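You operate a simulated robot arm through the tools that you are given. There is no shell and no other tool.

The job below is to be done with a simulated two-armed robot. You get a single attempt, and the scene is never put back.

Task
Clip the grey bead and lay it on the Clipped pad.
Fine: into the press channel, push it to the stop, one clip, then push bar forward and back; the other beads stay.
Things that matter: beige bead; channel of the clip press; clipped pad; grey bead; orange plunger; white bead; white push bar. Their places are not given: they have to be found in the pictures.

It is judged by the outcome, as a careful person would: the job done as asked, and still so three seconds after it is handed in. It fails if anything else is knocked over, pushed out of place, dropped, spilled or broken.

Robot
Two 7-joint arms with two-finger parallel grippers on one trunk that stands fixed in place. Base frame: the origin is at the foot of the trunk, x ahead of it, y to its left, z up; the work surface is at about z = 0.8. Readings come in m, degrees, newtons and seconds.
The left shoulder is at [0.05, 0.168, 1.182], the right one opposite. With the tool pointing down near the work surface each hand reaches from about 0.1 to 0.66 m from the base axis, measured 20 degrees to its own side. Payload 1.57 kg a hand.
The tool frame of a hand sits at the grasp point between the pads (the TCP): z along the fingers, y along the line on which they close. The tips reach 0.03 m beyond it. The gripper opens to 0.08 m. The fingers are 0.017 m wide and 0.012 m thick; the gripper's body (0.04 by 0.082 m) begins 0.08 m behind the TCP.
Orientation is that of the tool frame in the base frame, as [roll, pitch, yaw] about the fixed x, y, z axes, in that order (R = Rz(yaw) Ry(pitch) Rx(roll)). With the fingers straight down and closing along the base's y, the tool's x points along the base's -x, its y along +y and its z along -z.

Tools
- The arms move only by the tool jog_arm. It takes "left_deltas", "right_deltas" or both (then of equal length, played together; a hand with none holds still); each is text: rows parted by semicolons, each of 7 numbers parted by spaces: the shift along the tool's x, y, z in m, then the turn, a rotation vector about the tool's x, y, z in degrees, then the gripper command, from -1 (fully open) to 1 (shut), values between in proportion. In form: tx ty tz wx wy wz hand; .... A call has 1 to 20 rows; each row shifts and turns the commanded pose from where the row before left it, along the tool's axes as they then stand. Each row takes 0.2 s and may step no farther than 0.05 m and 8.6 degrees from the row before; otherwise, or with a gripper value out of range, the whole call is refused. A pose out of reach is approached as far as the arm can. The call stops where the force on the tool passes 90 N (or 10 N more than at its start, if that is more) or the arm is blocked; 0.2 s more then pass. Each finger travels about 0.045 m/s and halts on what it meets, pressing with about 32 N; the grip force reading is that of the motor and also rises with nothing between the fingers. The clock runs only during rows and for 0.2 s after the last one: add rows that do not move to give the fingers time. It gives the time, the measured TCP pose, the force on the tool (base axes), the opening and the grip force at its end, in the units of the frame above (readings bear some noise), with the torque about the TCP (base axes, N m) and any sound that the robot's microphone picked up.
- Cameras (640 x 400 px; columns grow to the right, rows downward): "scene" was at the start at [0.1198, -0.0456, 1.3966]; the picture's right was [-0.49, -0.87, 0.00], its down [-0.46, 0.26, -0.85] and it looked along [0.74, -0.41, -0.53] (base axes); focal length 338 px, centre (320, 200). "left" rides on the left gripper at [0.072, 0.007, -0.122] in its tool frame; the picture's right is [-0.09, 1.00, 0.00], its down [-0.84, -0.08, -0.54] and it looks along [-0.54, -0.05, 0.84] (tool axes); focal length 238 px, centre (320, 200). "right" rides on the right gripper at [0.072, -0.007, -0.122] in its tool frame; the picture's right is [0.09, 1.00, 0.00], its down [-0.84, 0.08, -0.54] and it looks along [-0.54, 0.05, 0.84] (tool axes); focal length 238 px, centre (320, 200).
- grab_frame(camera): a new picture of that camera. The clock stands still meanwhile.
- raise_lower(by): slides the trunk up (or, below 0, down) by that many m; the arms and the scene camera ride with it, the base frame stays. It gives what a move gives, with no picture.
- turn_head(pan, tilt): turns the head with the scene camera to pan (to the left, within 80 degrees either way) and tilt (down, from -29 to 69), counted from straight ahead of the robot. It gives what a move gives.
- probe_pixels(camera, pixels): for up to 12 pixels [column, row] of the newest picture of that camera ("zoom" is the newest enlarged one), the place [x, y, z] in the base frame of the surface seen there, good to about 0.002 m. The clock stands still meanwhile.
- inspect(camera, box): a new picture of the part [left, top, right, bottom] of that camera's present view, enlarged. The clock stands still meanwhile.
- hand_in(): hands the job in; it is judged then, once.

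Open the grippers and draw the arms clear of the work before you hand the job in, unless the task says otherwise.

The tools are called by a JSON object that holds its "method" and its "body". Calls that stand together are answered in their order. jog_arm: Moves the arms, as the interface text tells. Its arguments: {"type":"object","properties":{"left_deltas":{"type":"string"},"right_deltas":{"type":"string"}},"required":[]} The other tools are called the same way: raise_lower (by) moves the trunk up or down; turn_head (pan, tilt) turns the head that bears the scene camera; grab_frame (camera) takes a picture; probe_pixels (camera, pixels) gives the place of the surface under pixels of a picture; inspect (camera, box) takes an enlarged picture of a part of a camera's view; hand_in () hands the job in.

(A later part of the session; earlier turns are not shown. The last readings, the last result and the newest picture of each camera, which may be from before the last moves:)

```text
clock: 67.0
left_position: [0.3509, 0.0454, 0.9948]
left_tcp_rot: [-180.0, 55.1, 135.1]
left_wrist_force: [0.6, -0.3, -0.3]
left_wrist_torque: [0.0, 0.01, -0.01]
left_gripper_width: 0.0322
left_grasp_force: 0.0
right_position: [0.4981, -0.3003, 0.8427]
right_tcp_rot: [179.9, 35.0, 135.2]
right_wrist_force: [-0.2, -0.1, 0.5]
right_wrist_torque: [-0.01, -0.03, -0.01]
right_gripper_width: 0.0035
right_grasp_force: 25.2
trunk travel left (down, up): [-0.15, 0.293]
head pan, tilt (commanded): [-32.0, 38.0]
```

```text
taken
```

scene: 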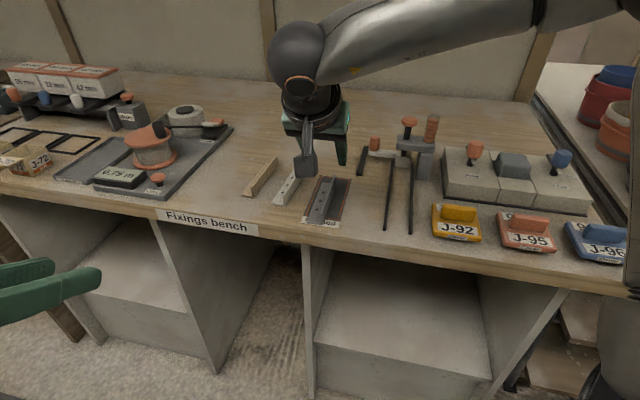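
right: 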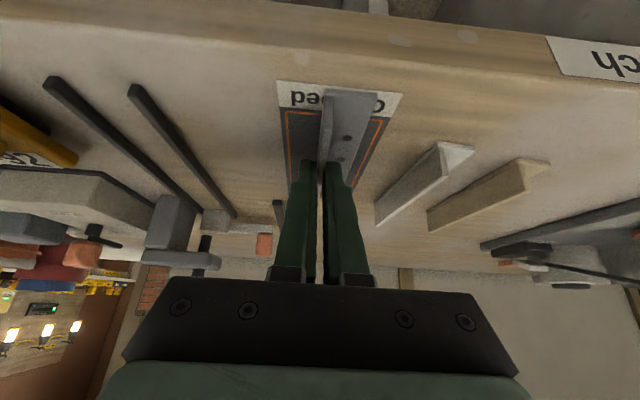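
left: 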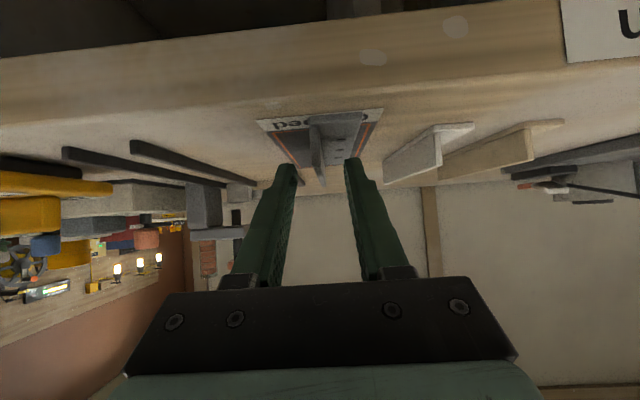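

Gripped at 3.5 mm, 25 N. Lift 6 cm, then move sideways over the channel (bead bottom ≈0.86, clear of rails and stops short of the press head).

{"method": "jog_arm", "body": {"right_deltas": "-0.0115 0 -0.0164 0 0 0 1; -0.0115 0 -0.0164 0 0 0 1; -0.0115 0 -0.0164 0 0 0 1; -0.0066 -0.0341 0.0047 0 0 0 1; -0.0066 -0.0341 0.0047 0 0 0 1; -0.0066 -0.0341 0.0047 0 0 0 1; -0.0066 -0.0341 0.0047 0 0 0 1; 0 0 0 0 0 0 1"}}

{"method": "inspect", "body": {"camera": "scene", "box": [330, 90, 490, 240]}}

{"method": "grab_frame", "body": {"camera": "right"}}

```text
clock: 68.8
left_position: [0.3499, 0.0453, 0.9946]
left_tcp_rot: [-180.0, 55.0, 134.9]
left_wrist_force: [-0.2, 0.1, 0.2]
left_wrist_torque: [0.05, -0.02, 0.03]
left_gripper_width: 0.0321
left_grasp_force: 0.0
right_position: [0.4244, -0.4192, 0.9043]
right_tcp_rot: [-180.0, 35.0, 135.2]
right_wrist_force: [-0.7, 0.2, 0.5]
right_wrist_torque: [0.02, 0.01, 0.03]
right_gripper_width: 0.0036
right_grasp_force: 24.5
trunk travel left (down, up): [-0.15, 0.293]
head pan, tilt (commanded): [-32.0, 38.0]
```

```text
2.67 times, centred on (410, 165) of scene
```

zoom: 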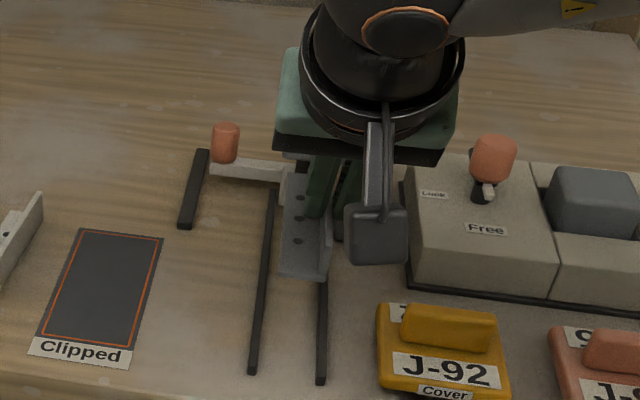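

```text
taken
```

right: 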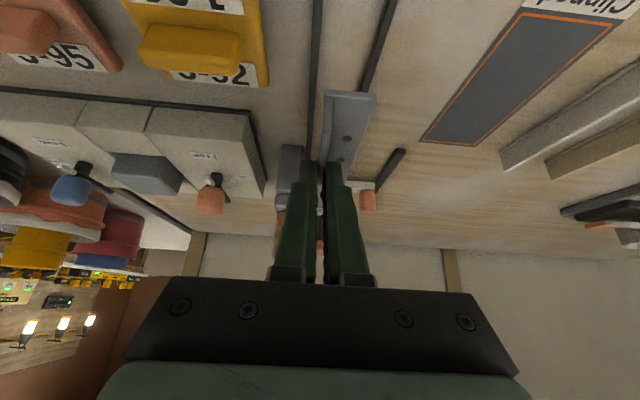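

TCP at u=0.5965, n=0.0037 as planned. Lower the bead into the channel.

{"method": "jog_arm", "body": {"right_deltas": "0.0087 0 0.01245 0 0 0 1; 0.0087 0 0.01245 0 0 0 1; 0.0087 0 0.01245 0 0 0 1; 0.0043 0 0.0062 0 0 0 1; 0 0 0 0 0 0 1"}}

{"method": "inspect", "body": {"camera": "scene", "box": [350, 120, 470, 240]}}

{"method": "grab_frame", "body": {"camera": "right"}}

```text
clock: 70.0
left_position: [0.3501, 0.0436, 0.9955]
left_tcp_rot: [180.0, 55.0, 135.1]
left_wrist_force: [-0.1, 0.3, 0.3]
left_wrist_torque: [-0.03, 0.03, 0.0]
left_gripper_width: 0.0319
left_grasp_force: 0.0
right_position: [0.4245, -0.4204, 0.8512]
right_tcp_rot: [179.9, 35.0, 135.3]
right_wrist_force: [-0.5, 0.5, -0.3]
right_wrist_torque: [0.02, 0.02, -0.02]
right_gripper_width: 0.0037
right_grasp_force: 24.4
trunk travel left (down, up): [-0.15, 0.293]
head pan, tilt (commanded): [-32.0, 38.0]
```

```text
3.33 times, centred on (410, 180) of scene
```

zoom: 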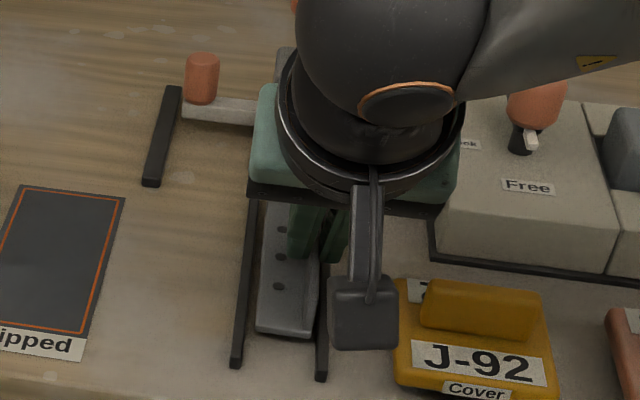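

```text
taken
```

right: 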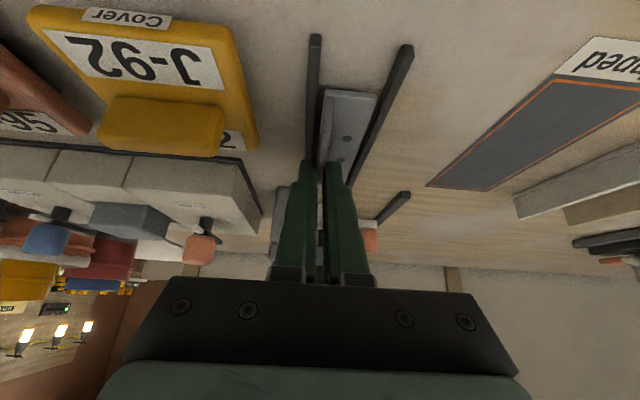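

The bead hovers 9 mm over the channel floor between the rails. Lower the last 8.5 mm.

{"method": "jog_arm", "body": {"right_deltas": "0.0028 0 0.004 0 0 0 1; 0.0021 0 0.003 0 0 0 1; 0 0 0 0 0 0 1"}}

{"method": "inspect", "body": {"camera": "right", "box": [250, 20, 450, 200]}}

{"method": "inspect", "body": {"camera": "scene", "box": [375, 160, 455, 240]}}

```text
clock: 70.8
left_position: [0.3506, 0.0444, 0.9948]
left_tcp_rot: [-180.0, 55.0, 135.0]
left_wrist_force: [-0.1, -0.3, -0.7]
left_wrist_torque: [0.0, 0.04, 0.03]
left_gripper_width: 0.0319
left_grasp_force: 0.0
right_position: [0.4239, -0.4197, 0.8424]
right_tcp_rot: [179.8, 35.0, 135.2]
right_wrist_force: [0.6, -0.4, 0.6]
right_wrist_torque: [0.02, 0.01, -0.03]
right_gripper_width: 0.004
right_grasp_force: 24.6
trunk travel left (down, up): [-0.15, 0.293]
head pan, tilt (commanded): [-32.0, 38.0]
```

```text
2.22 times, centred on (350, 110) of right
```

zoom: 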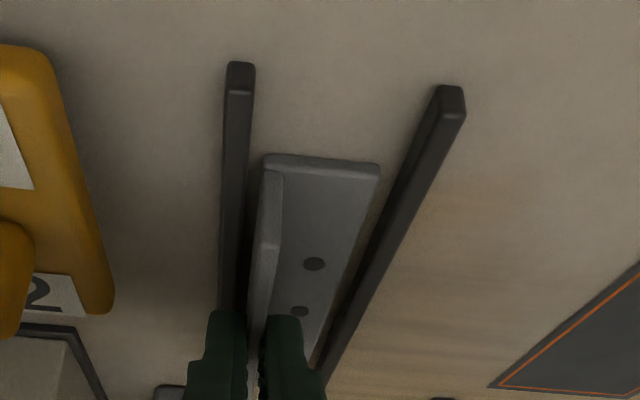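

```text
5.00 times, centred on (415, 200) of scene
```

zoom: 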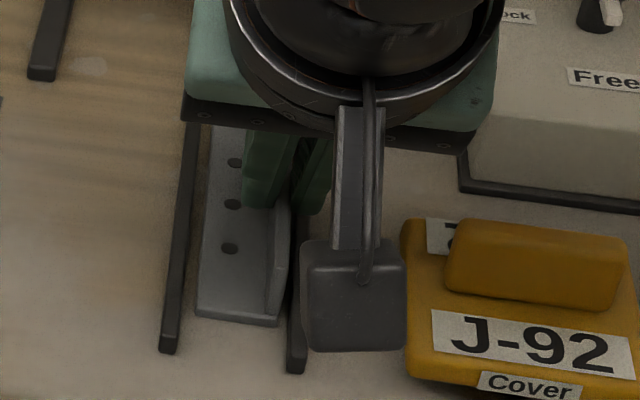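

The bead sits nicely centred between the rails. I slide it along the channel 5 cm in 1-cm steps.

{"method": "jog_arm", "body": {"right_deltas": "-0.0082 0 0.0057 0 0 0 1; -0.0082 0 0.0057 0 0 0 1; -0.0082 0 0.0057 0 0 0 1; -0.0082 0 0.0057 0 0 0 1; -0.0082 0 0.0057 0 0 0 1; 0 0 0 0 0 0 1"}}

{"method": "inspect", "body": {"camera": "scene", "box": [340, 90, 480, 240]}}

{"method": "grab_frame", "body": {"camera": "right"}}

```text
clock: 72.2
left_position: [0.3505, 0.0446, 0.9942]
left_tcp_rot: [179.9, 55.0, 135.0]
left_wrist_force: [0.4, 0.1, 0.8]
left_wrist_torque: [-0.02, 0.01, 0.0]
left_gripper_width: 0.0321
left_grasp_force: 0.0
right_position: [0.4589, -0.4555, 0.8413]
right_tcp_rot: [179.8, 35.1, 135.1]
right_wrist_force: [-1.0, 1.0, 6.5]
right_wrist_torque: [0.11, 0.1, -0.01]
right_gripper_width: 0.0039
right_grasp_force: 24.0
trunk travel left (down, up): [-0.15, 0.293]
head pan, tilt (commanded): [-32.0, 38.0]
```

```text
2.67 times, centred on (410, 165) of scene
```

zoom: 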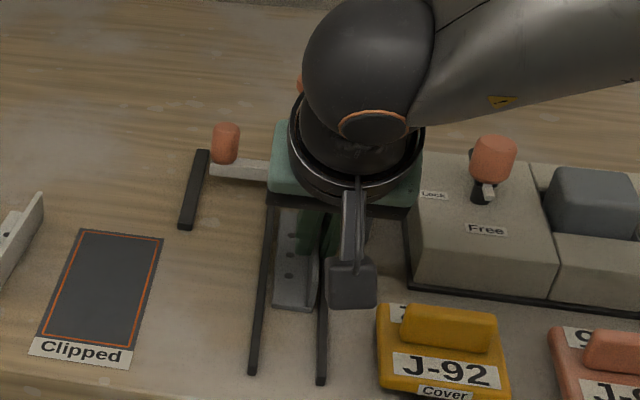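

```text
taken
```

right: 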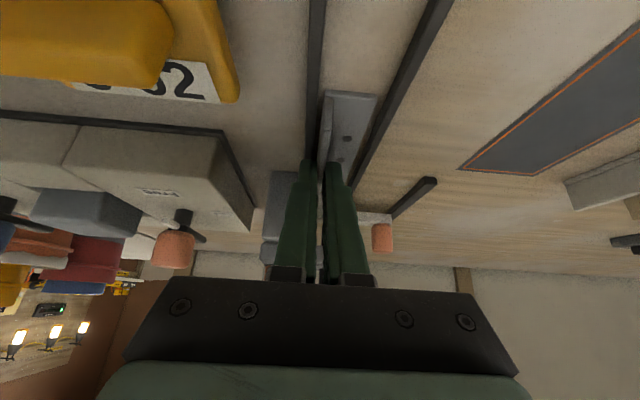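

Far end is estimated 1 cm short of the stop; a 6.5 N upward force shows the bead pressing on the floor, so I raise 1 mm and go on in 3 mm steps.

{"method": "jog_arm", "body": {"right_deltas": "-0.0006 0 -0.0009 0 0 0 1; -0.0025 0 0.0017 0 0 0 1; -0.0025 0 0.0017 0 0 0 1; 0 0 0 0 0 0 1"}}

```text
clock: 73.2
left_position: [0.3507, 0.0448, 0.9946]
left_tcp_rot: [-180.0, 54.9, 135.0]
left_wrist_force: [-0.4, -0.8, -1.0]
left_wrist_torque: [0.04, -0.02, 0.03]
left_gripper_width: 0.0321
left_grasp_force: 0.1
right_position: [0.4642, -0.4601, 0.842]
right_tcp_rot: [179.9, 34.9, 135.1]
right_wrist_force: [-0.6, 0.2, 0.1]
right_wrist_torque: [0.01, -0.03, 0.0]
right_gripper_width: 0.0034
right_grasp_force: 24.8
trunk travel left (down, up): [-0.15, 0.293]
head pan, tilt (commanded): [-32.0, 38.0]
```

No contact yet (far end ≈0.737). Continue with 2 mm steps while watching the force.

{"method": "jog_arm", "body": {"right_deltas": "-0.0016 0 0.0011 0 0 0 1; -0.0016 0 0.0011 0 0 0 1; 0 0 0 0 0 0 1"}}

```text
clock: 74.0
left_position: [0.3507, 0.0441, 0.9942]
left_tcp_rot: [180.0, 55.0, 135.0]
left_wrist_force: [-0.3, -0.1, -0.4]
left_wrist_torque: [-0.02, -0.01, 0.0]
left_gripper_width: 0.0317
left_grasp_force: 0.1
right_position: [0.4657, -0.4612, 0.8426]
right_tcp_rot: [180.0, 34.8, 135.2]
right_wrist_force: [-2.2, 1.5, -0.1]
right_wrist_torque: [0.1, 0.14, -0.03]
right_gripper_width: 0.0036
right_grasp_force: 24.3
trunk travel left (down, up): [-0.15, 0.293]
head pan, tilt (commanded): [-32.0, 38.0]
```

A light back force (-2.2,1.5) N along the channel: contact beginning. One more 2-mm step to seat firmly.

{"method": "jog_arm", "body": {"right_deltas": "-0.0016 0 0.0011 0 0 0 1; 0 0 0 0 0 0 1"}}

{"method": "inspect", "body": {"camera": "scene", "box": [340, 90, 480, 240]}}

{"method": "grab_frame", "body": {"camera": "right"}}

```text
clock: 74.6
left_position: [0.35, 0.0451, 0.9953]
left_tcp_rot: [180.0, 55.2, 135.0]
left_wrist_force: [0.0, 0.4, -0.7]
left_wrist_torque: [0.02, 0.02, -0.03]
left_gripper_width: 0.0319
left_grasp_force: 0.0
right_position: [0.4668, -0.4624, 0.8445]
right_tcp_rot: [-180.0, 34.9, 135.4]
right_wrist_force: [-12.9, 10.2, 0.3]
right_wrist_torque: [0.37, 0.46, -0.04]
right_gripper_width: 0.0037
right_grasp_force: 24.7
trunk travel left (down, up): [-0.15, 0.293]
head pan, tilt (commanded): [-32.0, 38.0]
```

```text
2.67 times, centred on (410, 165) of scene
```

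zoom: 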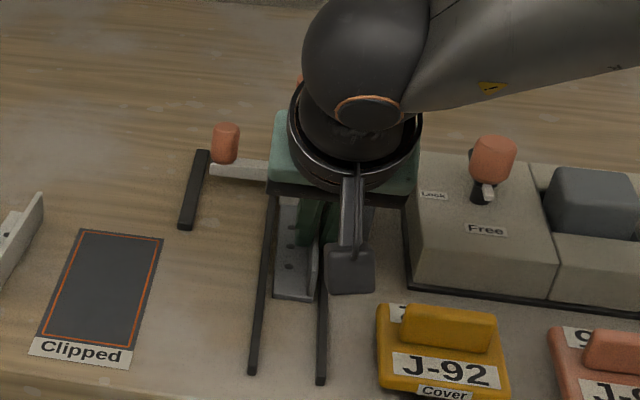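

```text
taken
```

right: 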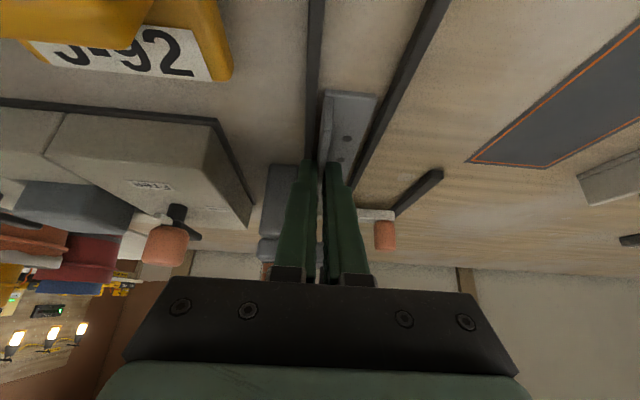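

16 N against a hard stop: the bead is seated. I open the right gripper in place (partial, so the fingers stay clear of the rails' neighbours).

{"method": "jog_arm", "body": {"right_deltas": "0 0 0 0 0 0 0.3; 0 0 0 0 0 0 0.3; 0 0 0 0 0 0 0.3; 0 0 0 0 0 0 0.3"}}

{"method": "grab_frame", "body": {"camera": "right"}}

```text
clock: 75.6
left_position: [0.3508, 0.0447, 0.9949]
left_tcp_rot: [-180.0, 55.0, 135.0]
left_wrist_force: [1.3, 0.2, -0.4]
left_wrist_torque: [-0.01, -0.02, -0.02]
left_gripper_width: 0.0321
left_grasp_force: 0.0
right_position: [0.469, -0.4636, 0.8435]
right_tcp_rot: [180.0, 35.0, 135.2]
right_wrist_force: [-0.1, -0.4, 0.1]
right_wrist_torque: [-0.01, 0.01, 0.01]
right_gripper_width: 0.028
right_grasp_force: 0.0
trunk travel left (down, up): [-0.15, 0.293]
head pan, tilt (commanded): [-32.0, 38.0]
```

```text
taken
```

right: 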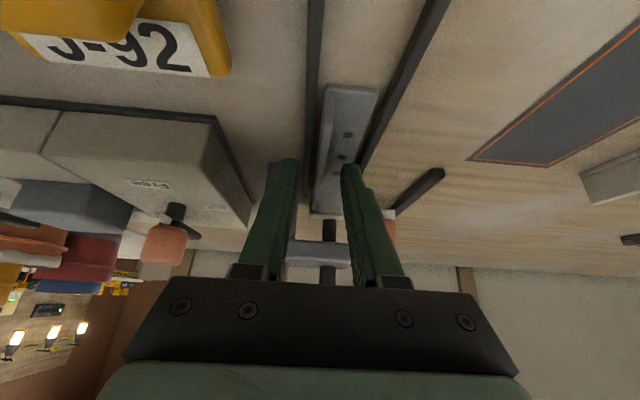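

Released cleanly; withdraw the right hand along its finger axis by 12 cm and look at the result.

{"method": "jog_arm", "body": {"right_deltas": "0 0 -0.01 0 0 0 0.3; 0 0 -0.03 0 0 0 0.3; 0 0 -0.03 0 0 0 0.3; 0 0 -0.03 0 0 0 0.3; 0 0 -0.03 0 0 0 0.3; 0 0 0 0 0 0 0.3"}}

{"method": "grab_frame", "body": {"camera": "scene"}}

{"method": "inspect", "body": {"camera": "right", "box": [220, 20, 440, 220]}}

```text
clock: 77.0
left_position: [0.3503, 0.0451, 0.9949]
left_tcp_rot: [-179.9, 55.1, 135.1]
left_wrist_force: [-0.6, 0.9, 0.6]
left_wrist_torque: [-0.01, 0.03, -0.01]
left_gripper_width: 0.032
left_grasp_force: 0.1
right_position: [0.4159, -0.4111, 0.9502]
right_tcp_rot: [179.9, 35.0, 135.2]
right_wrist_force: [-0.4, 0.6, -0.5]
right_wrist_torque: [0.03, -0.01, 0.02]
right_gripper_width: 0.0278
right_grasp_force: 0.1
trunk travel left (down, up): [-0.15, 0.293]
head pan, tilt (commanded): [-32.0, 38.0]
```

```text
taken
```

scene: 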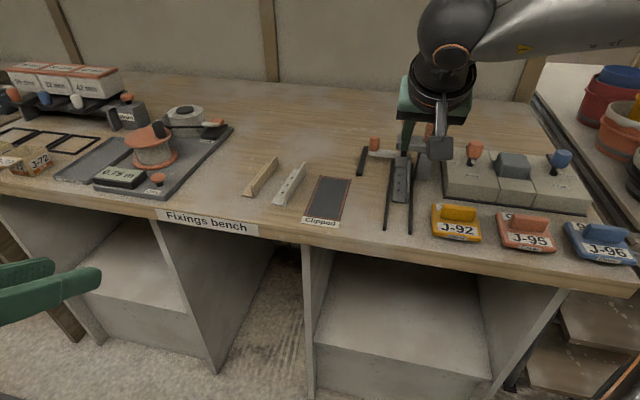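

```text
2.00 times, centred on (330, 120) of right
```

zoom: 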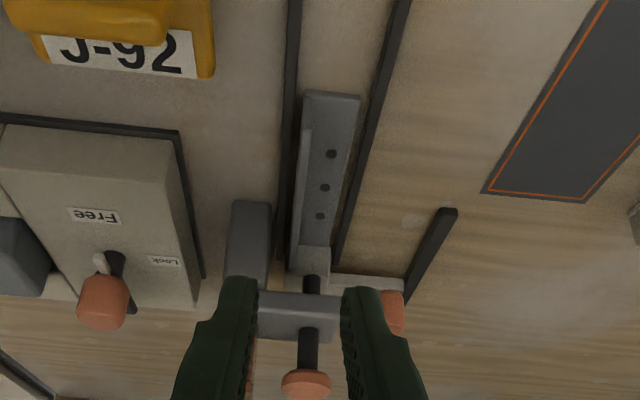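

The bead's far end abuts the white block. I probe the plunger knob, head and bead end in this view for accurate positions.

{"method": "probe_pixels", "body": {"camera": "zoom", "pixels": [[307, 383], [290, 385], [325, 383], [306, 340], [318, 240], [313, 265], [308, 95], [330, 153], [325, 187], [320, 216], [310, 285], [395, 310]]}}

{"method": "grab_frame", "body": {"camera": "right"}}

```text
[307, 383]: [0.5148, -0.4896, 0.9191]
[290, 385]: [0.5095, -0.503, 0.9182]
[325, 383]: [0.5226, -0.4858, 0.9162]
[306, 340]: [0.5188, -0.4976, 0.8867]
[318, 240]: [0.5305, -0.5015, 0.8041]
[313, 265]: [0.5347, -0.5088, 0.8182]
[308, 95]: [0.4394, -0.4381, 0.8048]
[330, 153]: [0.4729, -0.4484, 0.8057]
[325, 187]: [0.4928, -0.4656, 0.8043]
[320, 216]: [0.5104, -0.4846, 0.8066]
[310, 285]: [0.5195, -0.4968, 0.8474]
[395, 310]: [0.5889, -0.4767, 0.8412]
```

```text
taken
```

right: 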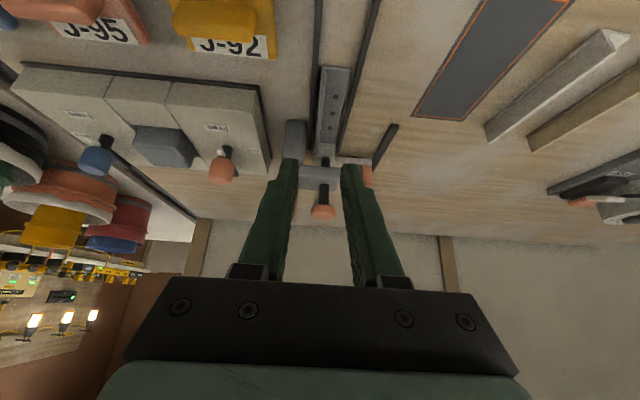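

Plunger axis ≈(0.5245,-0.5025), knob top 0.92, bead end at u≈0.738. I close the right gripper, lessen the tilt to 20°, raise, then move over the knob at a safe height.

{"method": "jog_arm", "body": {"right_deltas": "0 0 0 0 7.5 0 1; 0 0 0 0 7.5 0 1; -0.0137 0 -0.0376 0 0 0 1; -0.0316 0.003 0.01415 0 0 0 1; -0.0316 0.003 0.01415 0 0 0 1; -0.0316 0.003 0.01415 0 0 0 1; -0.0316 0.003 0.01415 0 0 0 1; 0 0 0 0 0 0 1"}}

{"method": "inspect", "body": {"camera": "scene", "box": [340, 60, 480, 200]}}

{"method": "grab_frame", "body": {"camera": "right"}}

```text
clock: 78.8
left_position: [0.3515, 0.0457, 0.9933]
left_tcp_rot: [179.9, 55.1, 135.1]
left_wrist_force: [0.3, 0.0, -0.4]
left_wrist_torque: [-0.01, -0.02, -0.02]
left_gripper_width: 0.0322
left_grasp_force: 0.0
right_position: [0.5233, -0.4994, 0.9759]
right_tcp_rot: [179.9, 20.0, 135.4]
right_wrist_force: [1.3, 0.0, -0.3]
right_wrist_torque: [-0.01, -0.01, -0.01]
right_gripper_width: 0.0001
right_grasp_force: 21.3
trunk travel left (down, up): [-0.15, 0.293]
head pan, tilt (commanded): [-32.0, 38.0]
```

```text
2.86 times, centred on (410, 130) of scene
```

zoom: 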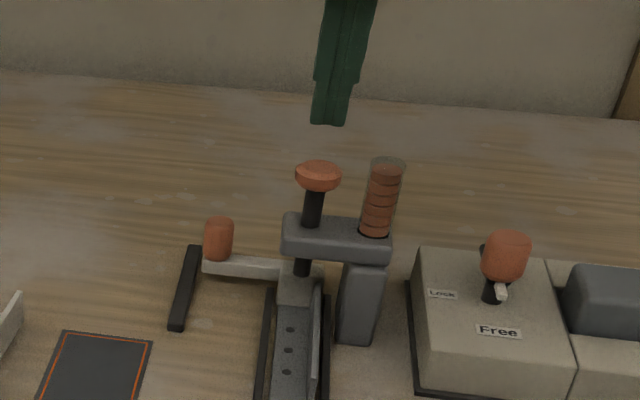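

```text
taken
```

right: 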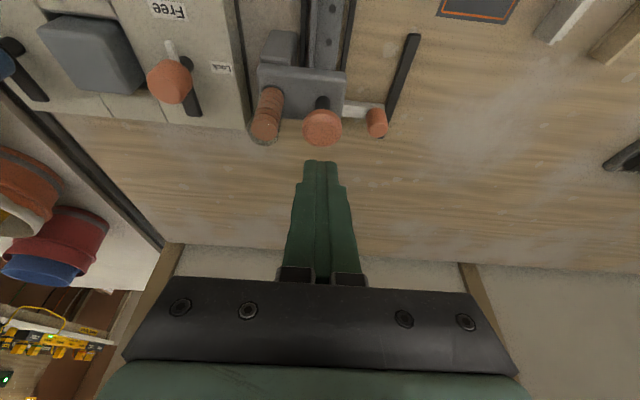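

The closed fingertips hover over the knob. I verify the knob's place with the right camera before lowering.

{"method": "probe_pixels", "body": {"camera": "right", "pixels": [[322, 128], [306, 128], [338, 128], [322, 114], [322, 143], [267, 125], [320, 165]]}}

{"method": "inspect", "body": {"camera": "scene", "box": [390, 100, 450, 170]}}

```text
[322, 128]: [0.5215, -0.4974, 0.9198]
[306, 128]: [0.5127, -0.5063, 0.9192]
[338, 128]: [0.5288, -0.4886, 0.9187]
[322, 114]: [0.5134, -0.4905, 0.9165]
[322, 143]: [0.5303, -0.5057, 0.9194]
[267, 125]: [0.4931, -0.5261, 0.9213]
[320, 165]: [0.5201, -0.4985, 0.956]
```

```text
5.71 times, centred on (420, 135) of scene
```

zoom: 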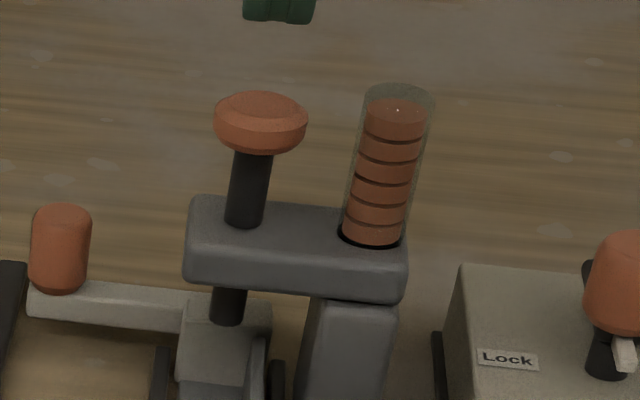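

Knob centre is (0.5215,-0.498), so I shift back 5 mm and lower to just above it, then start pressing in 3-mm steps.

{"method": "jog_arm", "body": {"right_deltas": "0.0058 0 0.0086 0 0 0 1; 0.0057 0 0.0085 0 0 0 1; 0 0 0 0 0 0 1"}}

{"method": "inspect", "body": {"camera": "scene", "box": [390, 90, 450, 160]}}

```text
clock: 79.6
left_position: [0.3496, 0.0438, 0.9949]
left_tcp_rot: [-180.0, 55.0, 135.0]
left_wrist_force: [0.4, 0.3, -0.7]
left_wrist_torque: [-0.01, -0.01, 0.03]
left_gripper_width: 0.0322
left_grasp_force: 0.1
right_position: [0.5178, -0.4957, 0.9561]
right_tcp_rot: [-180.0, 20.1, 135.2]
right_wrist_force: [0.6, 0.1, -0.3]
right_wrist_torque: [0.01, 0.01, 0.01]
right_gripper_width: 0.0001
right_grasp_force: 21.9
trunk travel left (down, up): [-0.15, 0.293]
head pan, tilt (commanded): [-32.0, 38.0]
```

```text
5.71 times, centred on (420, 125) of scene
```

zoom: 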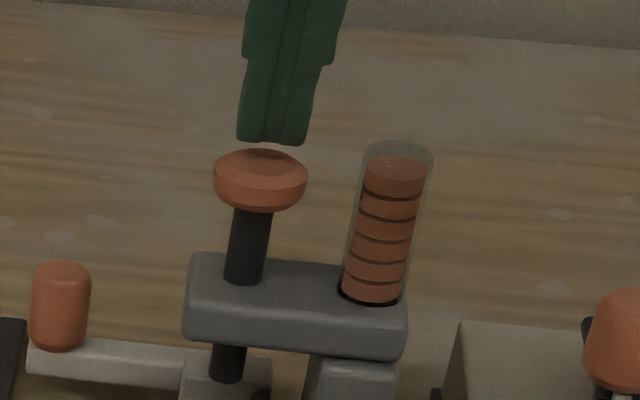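

Well centred, 5 mm above the knob. Press down 2 cm in 4-mm rows and check the reading.

{"method": "jog_arm", "body": {"right_deltas": "0.00137 0 0.00376 0 0 0 1; 0.00137 0 0.00376 0 0 0 1; 0.00137 0 0.00376 0 0 0 1; 0.00137 0 0.00376 0 0 0 1; 0.00137 0 0.00376 0 0 0 1; 0 0 0 0 0 0 1"}}

{"method": "inspect", "body": {"camera": "scene", "box": [380, 90, 460, 190]}}

```text
clock: 81.0
left_position: [0.3501, 0.0449, 0.9947]
left_tcp_rot: [-180.0, 55.0, 135.0]
left_wrist_force: [-0.5, 0.3, -0.3]
left_wrist_torque: [-0.03, 0.0, -0.02]
left_gripper_width: 0.0325
left_grasp_force: 0.1
right_position: [0.5187, -0.4948, 0.9395]
right_tcp_rot: [-180.0, 20.0, 135.2]
right_wrist_force: [-0.9, 0.2, 3.7]
right_wrist_torque: [0.04, 0.05, -0.03]
right_gripper_width: 0.0
right_grasp_force: 21.1
trunk travel left (down, up): [-0.15, 0.293]
head pan, tilt (commanded): [-32.0, 38.0]
```

```text
4.00 times, centred on (420, 140) of scene
```

zoom: 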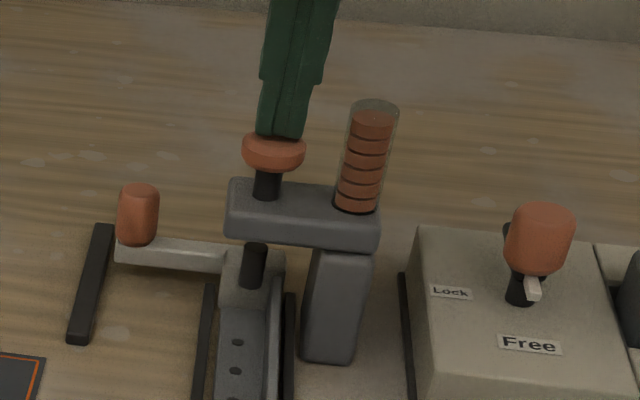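

The plunger has moved down about 1 cm with a light spring force of 3.7 N. Continue pressing.

{"method": "jog_arm", "body": {"right_deltas": "0.00137 0 0.00376 0 0 0 1; 0.00137 0 0.00376 0 0 0 1; 0.00137 0 0.00376 0 0 0 1; 0 0 0 0 0 0 1"}}

{"method": "inspect", "body": {"camera": "scene", "box": [380, 90, 460, 190]}}

```text
clock: 82.0
left_position: [0.3499, 0.0449, 0.9957]
left_tcp_rot: [180.0, 55.0, 135.0]
left_wrist_force: [-0.8, 0.0, 0.7]
left_wrist_torque: [0.03, -0.02, -0.03]
left_gripper_width: 0.0321
left_grasp_force: 0.0
right_position: [0.518, -0.4954, 0.9278]
right_tcp_rot: [179.9, 20.1, 135.2]
right_wrist_force: [0.7, 0.0, 6.6]
right_wrist_torque: [-0.07, -0.01, -0.06]
right_gripper_width: 0.0
right_grasp_force: 21.7
trunk travel left (down, up): [-0.15, 0.293]
head pan, tilt (commanded): [-32.0, 38.0]
heard: click
```

```text
4.00 times, centred on (420, 140) of scene
```

zoom: 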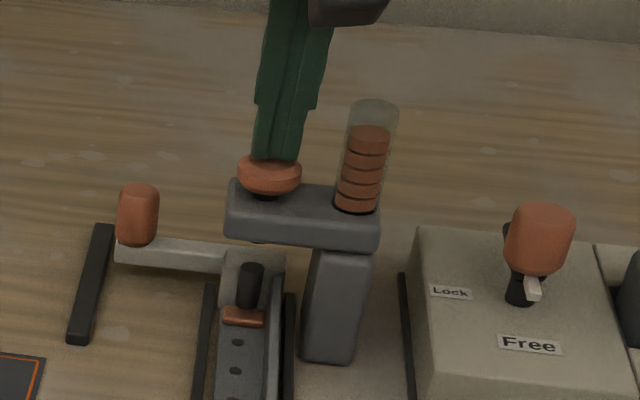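

A click was heard and a clip now sits on the bead (zoom (243,317)), magazine one fewer. I raise the hand straight up to release the plunger.

{"method": "jog_arm", "body": {"right_deltas": "-0.0034 0 -0.0094 0 0 0 1; -0.0034 0 -0.0094 0 0 0 1; -0.0034 0 -0.0094 0 0 0 1; -0.0034 0 -0.0094 0 0 0 1; -0.0034 0 -0.0094 0 0 0 1; -0.0034 0 -0.0094 0 0 0 1; 0 0 0 0 0 0 1"}}

{"method": "inspect", "body": {"camera": "scene", "box": [380, 80, 460, 190]}}

{"method": "grab_frame", "body": {"camera": "right"}}

```text
clock: 83.6
left_position: [0.3505, 0.0449, 0.9952]
left_tcp_rot: [-179.8, 55.0, 134.9]
left_wrist_force: [-0.3, -0.4, -0.6]
left_wrist_torque: [0.0, 0.0, -0.03]
left_gripper_width: 0.0321
left_grasp_force: 0.1
right_position: [0.5179, -0.4947, 0.9863]
right_tcp_rot: [179.9, 20.0, 135.2]
right_wrist_force: [0.6, 0.4, -0.1]
right_wrist_torque: [-0.01, 0.02, 0.01]
right_gripper_width: 0.0002
right_grasp_force: 21.4
trunk travel left (down, up): [-0.15, 0.293]
head pan, tilt (commanded): [-32.0, 38.0]
```

```text
3.64 times, centred on (420, 135) of scene
```

zoom: 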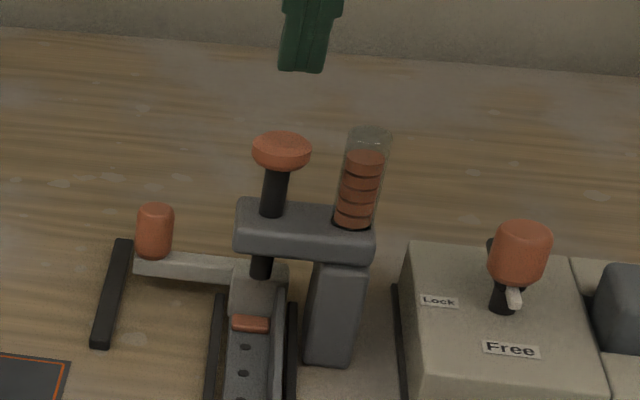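

```text
taken
```

right: 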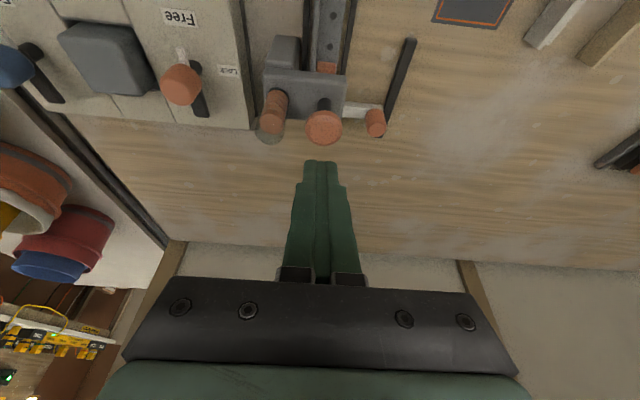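

The plunger is back up, and the clip sits across the bead's flange. Next the push bar: I measure its knob, bar and guide more exactly.

{"method": "inspect", "body": {"camera": "right", "box": [290, 20, 430, 150]}}

```text
3.08 times, centred on (360, 85) of right
```

zoom: 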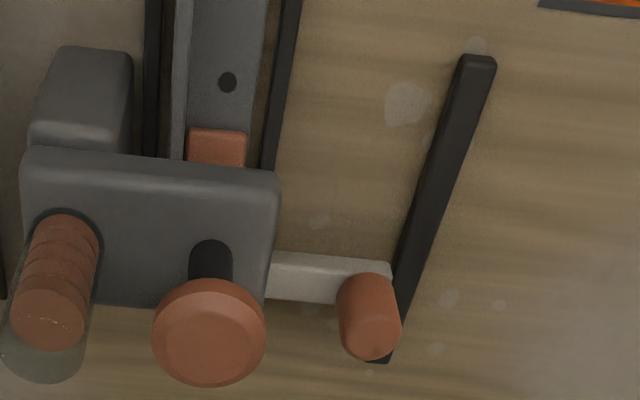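

{"method": "probe_pixels", "body": {"camera": "zoom", "pixels": [[370, 335], [368, 345], [355, 300], [385, 280], [300, 275], [320, 260], [320, 295], [388, 268], [480, 65], [380, 355], [215, 145], [275, 300]]}}

{"method": "inspect", "body": {"camera": "scene", "box": [345, 120, 425, 190]}}

```text
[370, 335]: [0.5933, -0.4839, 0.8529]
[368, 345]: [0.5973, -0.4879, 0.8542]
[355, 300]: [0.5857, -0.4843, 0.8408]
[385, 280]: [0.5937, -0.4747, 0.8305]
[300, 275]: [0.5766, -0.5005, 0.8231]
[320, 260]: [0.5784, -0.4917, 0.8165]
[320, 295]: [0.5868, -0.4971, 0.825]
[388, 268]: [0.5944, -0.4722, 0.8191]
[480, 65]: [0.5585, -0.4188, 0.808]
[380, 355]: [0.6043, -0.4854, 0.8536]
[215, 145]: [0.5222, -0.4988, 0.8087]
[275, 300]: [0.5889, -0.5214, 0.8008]
```

```text
5.71 times, centred on (385, 155) of scene
```

zoom: 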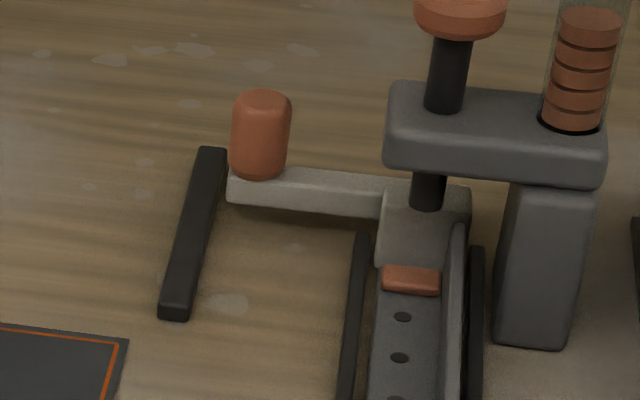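

{"method": "probe_pixels", "body": {"camera": "zoom", "pixels": [[262, 97], [262, 106], [262, 116], [234, 140], [289, 140], [260, 140], [258, 172], [340, 190], [230, 190], [300, 180], [205, 150], [173, 315]]}}

```text
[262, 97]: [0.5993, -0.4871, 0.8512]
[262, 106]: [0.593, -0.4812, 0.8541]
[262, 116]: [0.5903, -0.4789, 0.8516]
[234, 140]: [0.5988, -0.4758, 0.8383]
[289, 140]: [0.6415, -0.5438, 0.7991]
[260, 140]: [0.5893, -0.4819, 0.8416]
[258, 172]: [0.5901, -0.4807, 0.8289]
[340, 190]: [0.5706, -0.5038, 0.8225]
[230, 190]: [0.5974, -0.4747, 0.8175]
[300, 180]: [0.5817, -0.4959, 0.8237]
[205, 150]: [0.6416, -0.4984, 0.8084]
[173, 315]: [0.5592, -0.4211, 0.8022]
```

Knob axis ≈(0.596,-0.486) (u=0.765, n=0.078), top 0.854, bar top 0.823. I open the right gripper to 40 mm, tilt to 35° and move above the knob.

{"method": "jog_arm", "body": {"right_deltas": "0 0 0 0 -7.5 0 0; 0 0 0 0 -7.5 0 0; -0.0155 0.0308 0.01085 0 0 0 0; -0.0155 0.0308 0.01085 0 0 0 0; 0.0143 0 0.0205 0 0 0 0; 0.0143 0 0.0205 0 0 0 0; 0 0 0 0 0 0 0"}}

{"method": "inspect", "body": {"camera": "scene", "box": [330, 70, 470, 190]}}

{"method": "grab_frame", "body": {"camera": "right"}}

```text
clock: 85.2
left_position: [0.3516, 0.0437, 0.9953]
left_tcp_rot: [180.0, 55.0, 135.0]
left_wrist_force: [-0.6, -0.2, 0.4]
left_wrist_torque: [-0.03, 0.02, 0.0]
left_gripper_width: 0.0317
left_grasp_force: 0.1
right_position: [0.5886, -0.4801, 0.9371]
right_tcp_rot: [-179.9, 35.0, 135.2]
right_wrist_force: [0.0, 1.2, -0.6]
right_wrist_torque: [0.05, 0.01, 0.0]
right_gripper_width: 0.0401
right_grasp_force: 0.1
trunk travel left (down, up): [-0.15, 0.293]
head pan, tilt (commanded): [-32.0, 38.0]
```

```text
3.33 times, centred on (400, 130) of scene
```

zoom: 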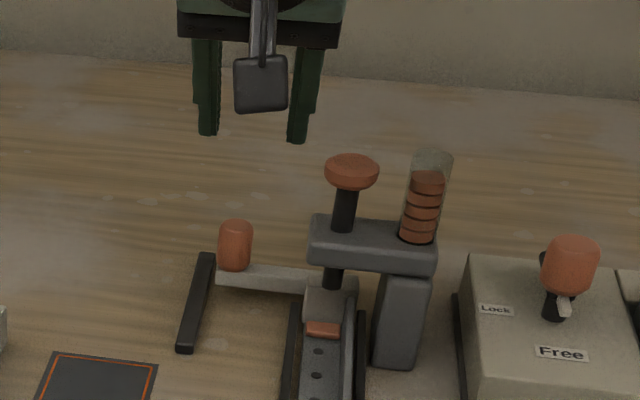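

```text
taken
```

right: 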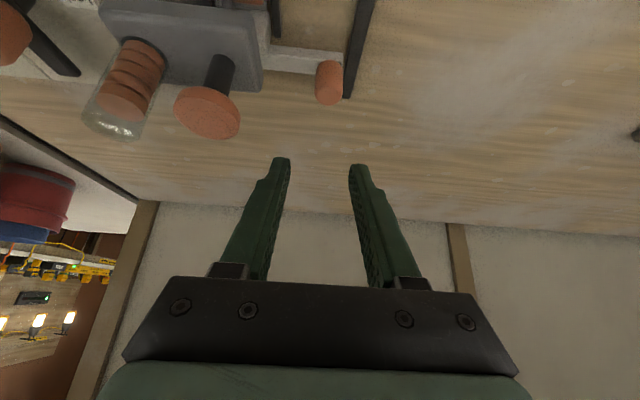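

In place above the knob with the fingers straddling it. Descend 8 cm in four rows.

{"method": "jog_arm", "body": {"right_deltas": "0.0119 0.0003 0.0161 0 0 0 0; 0.0119 0.0003 0.0161 0 0 0 0; 0.0119 0.0003 0.0161 0 0 0 0; 0.0118 0.0003 0.0161 0 0 0 0; 0 0 0 0 0 0 0"}}

{"method": "inspect", "body": {"camera": "scene", "box": [330, 90, 450, 190]}}

{"method": "grab_frame", "body": {"camera": "right"}}

```text
clock: 86.4
left_position: [0.3501, 0.0444, 0.9943]
left_tcp_rot: [180.0, 55.1, 135.0]
left_wrist_force: [0.3, 0.0, 0.9]
left_wrist_torque: [-0.01, 0.0, -0.01]
left_gripper_width: 0.0322
left_grasp_force: 0.0
right_position: [0.5881, -0.4788, 0.8549]
right_tcp_rot: [179.9, 35.0, 135.3]
right_wrist_force: [0.6, 0.1, 0.0]
right_wrist_torque: [0.04, 0.01, -0.01]
right_gripper_width: 0.0402
right_grasp_force: 0.2
trunk travel left (down, up): [-0.15, 0.293]
head pan, tilt (commanded): [-32.0, 38.0]
```

```text
4.00 times, centred on (390, 140) of scene
```

zoom: 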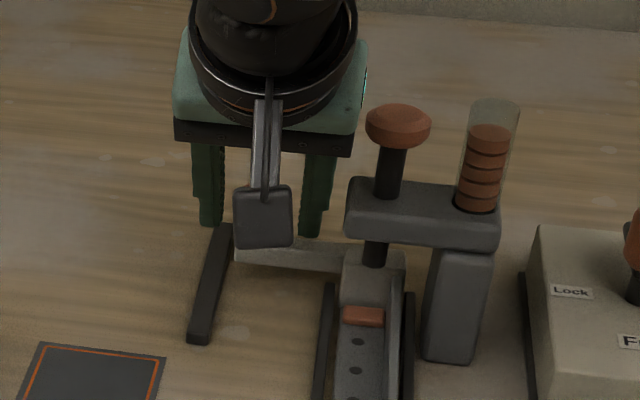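

```text
taken
```

right: 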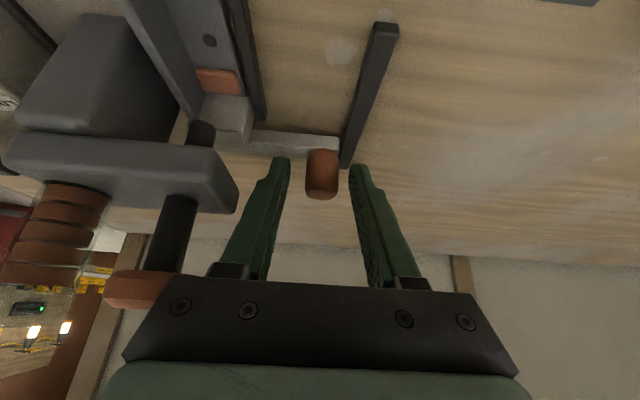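

The knob is between the fingers, and the tips are just above the bar. Close on the knob.

{"method": "jog_arm", "body": {"right_deltas": "0 0 0 0 0 0 1; 0 0 0 0 0 0 1; 0 0 0 0 0 0 1; 0 0 0 0 0 0 1; 0 0 0 0 0 0 1"}}

{"method": "grab_frame", "body": {"camera": "right"}}

```text
clock: 87.6
left_position: [0.35, 0.0457, 0.9949]
left_tcp_rot: [-179.9, 55.0, 135.1]
left_wrist_force: [0.5, -0.3, 0.1]
left_wrist_torque: [0.02, -0.01, 0.02]
left_gripper_width: 0.0321
left_grasp_force: 0.1
right_position: [0.5881, -0.4771, 0.8555]
right_tcp_rot: [-180.0, 35.1, 135.2]
right_wrist_force: [7.2, 7.0, -2.8]
right_wrist_torque: [-0.19, 0.27, 0.14]
right_gripper_width: 0.021
right_grasp_force: 34.5
trunk travel left (down, up): [-0.15, 0.293]
head pan, tilt (commanded): [-32.0, 38.0]
```

```text
taken
```

right: 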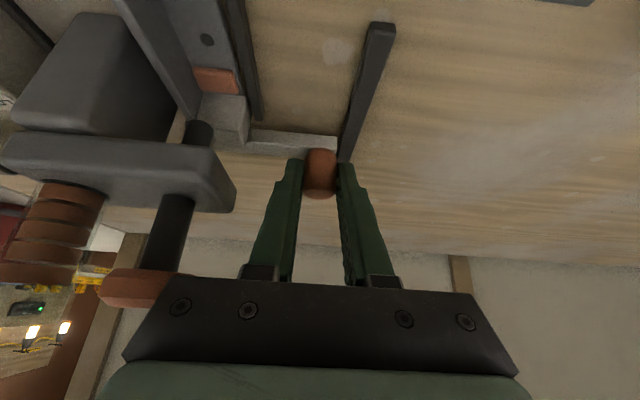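

Gripped at 21 mm; a 10 N side force shows the hand ~1.5 mm off centre, so I ease it over, then pull the bar toward the channel's open end by 2 cm.

{"method": "jog_arm", "body": {"right_deltas": "0 0.0015 0 0 0 0 1; 0 0 0 0 0 0 1"}}

{"method": "jog_arm", "body": {"right_deltas": "0.0041 0 -0.00287 0 0 0 1; 0.0041 0 -0.00287 0 0 0 1; 0.0041 0 -0.00287 0 0 0 1; 0.0041 0 -0.00287 0 0 0 1; 0 0 0 0 0 0 1"}}

{"method": "inspect", "body": {"camera": "scene", "box": [330, 90, 450, 210]}}

```text
clock: 88.2
left_position: [0.3494, 0.0445, 0.9954]
left_tcp_rot: [-180.0, 54.9, 135.0]
left_wrist_force: [0.5, 0.7, 0.2]
left_wrist_torque: [0.01, 0.01, 0.02]
left_gripper_width: 0.0318
left_grasp_force: 0.1
right_position: [0.5892, -0.4771, 0.8545]
right_tcp_rot: [-180.0, 34.9, 135.0]
right_wrist_force: [0.0, 1.5, -1.8]
right_wrist_torque: [0.31, -0.36, -0.01]
right_gripper_width: 0.0208
right_grasp_force: 34.2
trunk travel left (down, up): [-0.15, 0.293]
head pan, tilt (commanded): [-32.0, 38.0]
```

```text
clock: 89.4
left_position: [0.3499, 0.0447, 0.9937]
left_tcp_rot: [180.0, 54.9, 134.8]
left_wrist_force: [-0.8, -0.5, -0.4]
left_wrist_torque: [-0.05, -0.01, -0.01]
left_gripper_width: 0.0318
left_grasp_force: 0.1
right_position: [0.5729, -0.4631, 0.8553]
right_tcp_rot: [-179.9, 34.8, 135.1]
right_wrist_force: [-2.8, -3.7, -8.8]
right_wrist_torque: [0.19, -0.4, -0.07]
right_gripper_width: 0.0209
right_grasp_force: 34.3
trunk travel left (down, up): [-0.15, 0.293]
head pan, tilt (commanded): [-32.0, 38.0]
```

```text
3.33 times, centred on (390, 150) of scene
```

zoom: 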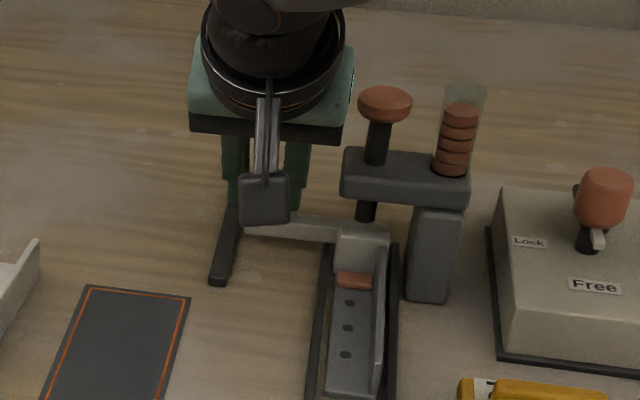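

The bar slides and the bead moves out with it. I ease down 1 mm (8.8 N pull) and continue another 2 cm.

{"method": "jog_arm", "body": {"right_deltas": "0.0006 -0.0005 0.0008 0 0 0 1; 0.0041 0 -0.00287 0 0 0 1; 0.0041 0 -0.00287 0 0 0 1; 0.0041 0 -0.00287 0 0 0 1; 0.0041 0 -0.00287 0 0 0 1; 0 0 0 0 0 0 1"}}

{"method": "inspect", "body": {"camera": "scene", "box": [330, 90, 450, 210]}}

```text
clock: 90.8
left_position: [0.3504, 0.0435, 0.9952]
left_tcp_rot: [179.9, 55.1, 135.0]
left_wrist_force: [-0.2, -0.8, 0.2]
left_wrist_torque: [0.0, -0.04, -0.01]
left_gripper_width: 0.0321
left_grasp_force: 0.0
right_position: [0.5597, -0.4477, 0.8555]
right_tcp_rot: [180.0, 34.8, 135.2]
right_wrist_force: [-5.9, -6.9, -7.0]
right_wrist_torque: [0.02, -0.43, -0.11]
right_gripper_width: 0.0211
right_grasp_force: 34.3
trunk travel left (down, up): [-0.15, 0.293]
head pan, tilt (commanded): [-32.0, 38.0]
```

```text
3.33 times, centred on (390, 150) of scene
```

zoom: 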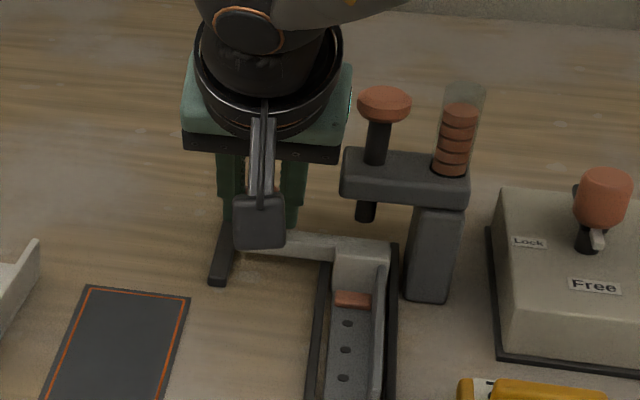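

Bar moved ~4 cm; bead is nearly clear of the head. I relieve the 9 N side load by 1 mm and continue 2 cm toward the end of travel.

{"method": "jog_arm", "body": {"right_deltas": "0.0006 -0.0012 0.0008 0 0 0 1; 0.0041 -0.0001 -0.00287 0 0 0 1; 0.0041 -0.0001 -0.00287 0 0 0 1; 0.0041 -0.0001 -0.00287 0 0 0 1; 0.0041 -0.0001 -0.00287 0 0 0 1; 0 0 0 0 0 0 1"}}

{"method": "inspect", "body": {"camera": "scene", "box": [330, 100, 450, 220]}}

```text
clock: 92.2
left_position: [0.3498, 0.0449, 0.9942]
left_tcp_rot: [-179.9, 55.0, 135.0]
left_wrist_force: [-0.1, -0.1, -0.4]
left_wrist_torque: [-0.03, 0.01, 0.0]
left_gripper_width: 0.0318
left_grasp_force: 0.0
right_position: [0.5455, -0.4337, 0.8569]
right_tcp_rot: [179.8, 35.0, 135.3]
right_wrist_force: [6.8, 2.3, 1.7]
right_wrist_torque: [-0.22, 0.34, -0.01]
right_gripper_width: 0.0211
right_grasp_force: 34.3
trunk travel left (down, up): [-0.15, 0.293]
head pan, tilt (commanded): [-32.0, 38.0]
```

```text
3.33 times, centred on (390, 160) of scene
```

zoom: 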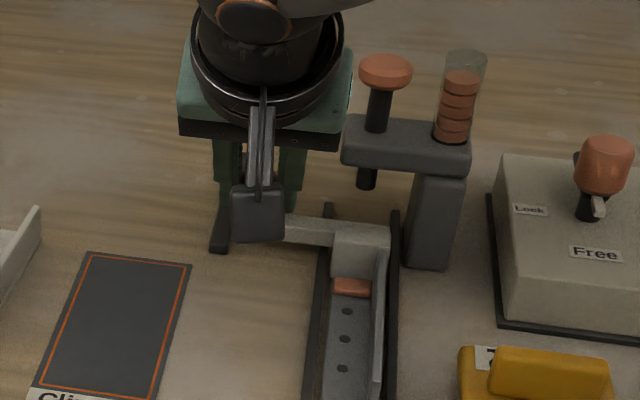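

Total 6.2 cm of travel with slight resistance of ~3 N. I go on in 3-mm steps to find the end stop.

{"method": "jog_arm", "body": {"right_deltas": "0.0025 0.0006 -0.0017 0 0 0 1; 0.0025 0 -0.0017 0 0 0 1; 0 0 0 0 0 0 1"}}

```text
clock: 93.0
left_position: [0.3525, 0.0454, 0.9936]
left_tcp_rot: [-179.9, 54.8, 135.1]
left_wrist_force: [0.0, -0.1, -0.5]
left_wrist_torque: [0.02, 0.01, 0.02]
left_gripper_width: 0.032
left_grasp_force: 0.1
right_position: [0.5437, -0.4312, 0.8561]
right_tcp_rot: [179.9, 35.3, 135.3]
right_wrist_force: [31.9, -10.8, -1.4]
right_wrist_torque: [-0.74, 0.21, 0.1]
right_gripper_width: 0.0206
right_grasp_force: 34.3
trunk travel left (down, up): [-0.15, 0.293]
head pan, tilt (commanded): [-32.0, 38.0]
```

A 30 N end stop: the bar is fully forward. Now push it back the same way, in stages.

{"method": "jog_arm", "body": {"right_deltas": "-0.0025 0 0.0017 0 0 0 1; -0.0025 -0.0006 0.0017 0 0 0 1; -0.0041 0.0001 0.00287 0 0 0 1; -0.0041 0.0001 0.00287 0 0 0 1; -0.0041 0.0001 0.00287 0 0 0 1; -0.0041 0.0001 0.00287 0 0 0 1; 0 0 0 0 0 0 1"}}

{"method": "inspect", "body": {"camera": "scene", "box": [330, 100, 450, 220]}}

```text
clock: 94.6
left_position: [0.3501, 0.0454, 0.9951]
left_tcp_rot: [-179.9, 55.1, 135.0]
left_wrist_force: [0.0, 0.8, 0.1]
left_wrist_torque: [0.02, -0.02, -0.01]
left_gripper_width: 0.032
left_grasp_force: 0.0
right_position: [0.5591, -0.4478, 0.8551]
right_tcp_rot: [179.9, 35.2, 135.4]
right_wrist_force: [7.2, 7.7, 13.4]
right_wrist_torque: [-0.43, 0.54, 0.09]
right_gripper_width: 0.0207
right_grasp_force: 34.1
trunk travel left (down, up): [-0.15, 0.293]
head pan, tilt (commanded): [-32.0, 38.0]
```

```text
3.33 times, centred on (390, 160) of scene
```

zoom: 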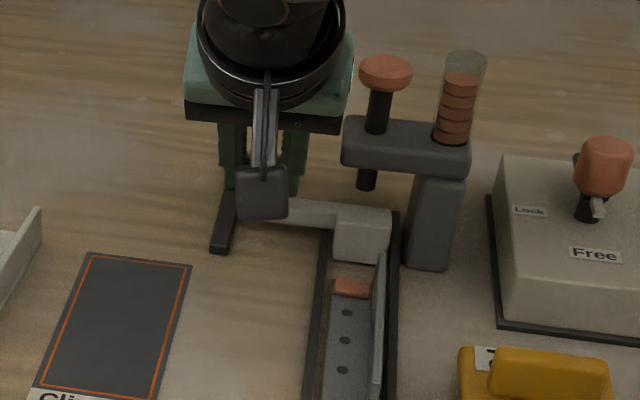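

The bar goes back while the bead stays forward. I relieve the side/up load (+1.2 mm n, +1 mm up) and continue back 2 cm.

{"method": "jog_arm", "body": {"right_deltas": "-0.0008 0.0013 -0.0011 0 0 0 1; -0.0041 0 0.00287 0 0 0 1; -0.0041 0 0.00287 0 0 0 1; -0.0041 0 0.00287 0 0 0 1; -0.0041 0 0.00287 0 0 0 1; 0 0 0 0 0 0 1"}}

```text
clock: 96.0
left_position: [0.3497, 0.0449, 0.9955]
left_tcp_rot: [179.9, 54.9, 135.0]
left_wrist_force: [0.2, -0.1, 0.3]
left_wrist_torque: [0.03, 0.01, 0.0]
left_gripper_width: 0.0321
left_grasp_force: 0.0
right_position: [0.5728, -0.4623, 0.856]
right_tcp_rot: [-180.0, 34.9, 135.2]
right_wrist_force: [-0.8, 0.5, 5.1]
right_wrist_torque: [0.67, -0.35, 0.2]
right_gripper_width: 0.0209
right_grasp_force: 34.0
trunk travel left (down, up): [-0.15, 0.293]
head pan, tilt (commanded): [-32.0, 38.0]
```

About 2.2 cm remain to the home position; continue with 2 cm.

{"method": "jog_arm", "body": {"right_deltas": "-0.0004 0 -0.0006 0 0 0 1; -0.0041 0 0.00287 0 0 0 1; -0.0041 0 0.00287 0 0 0 1; -0.0041 0 0.00287 0 0 0 1; -0.0041 0 0.00287 0 0 0 1; 0 0 0 0 0 0 1"}}

```text
clock: 97.4
left_position: [0.3516, 0.0443, 0.9944]
left_tcp_rot: [-180.0, 54.9, 135.1]
left_wrist_force: [0.2, -0.4, -0.4]
left_wrist_torque: [0.01, 0.02, 0.01]
left_gripper_width: 0.0322
left_grasp_force: 0.0
right_position: [0.5873, -0.4764, 0.8551]
right_tcp_rot: [-180.0, 34.8, 135.3]
right_wrist_force: [-1.3, 3.1, -9.4]
right_wrist_torque: [0.63, -0.59, 0.03]
right_gripper_width: 0.0207
right_grasp_force: 34.1
trunk travel left (down, up): [-0.15, 0.293]
head pan, tilt (commanded): [-32.0, 38.0]
```

Now at u=0.752 versus home 0.754; small 2-mm steps until the back stop is felt.

{"method": "jog_arm", "body": {"right_deltas": "-0.0016 0 0.0012 0 0 0 1; -0.0016 0 0.0012 0 0 0 1; 0 0 0 0 0 0 1"}}

```text
clock: 98.2
left_position: [0.3505, 0.0454, 0.9954]
left_tcp_rot: [180.0, 55.1, 134.9]
left_wrist_force: [0.2, -0.1, -0.5]
left_wrist_torque: [0.01, -0.01, -0.02]
left_gripper_width: 0.0318
left_grasp_force: 0.1
right_position: [0.5886, -0.4763, 0.8555]
right_tcp_rot: [-179.8, 34.6, 135.2]
right_wrist_force: [-22.6, 13.3, -7.6]
right_wrist_torque: [0.95, -0.1, -0.08]
right_gripper_width: 0.021
right_grasp_force: 33.9
trunk travel left (down, up): [-0.15, 0.293]
head pan, tilt (commanded): [-32.0, 38.0]
```

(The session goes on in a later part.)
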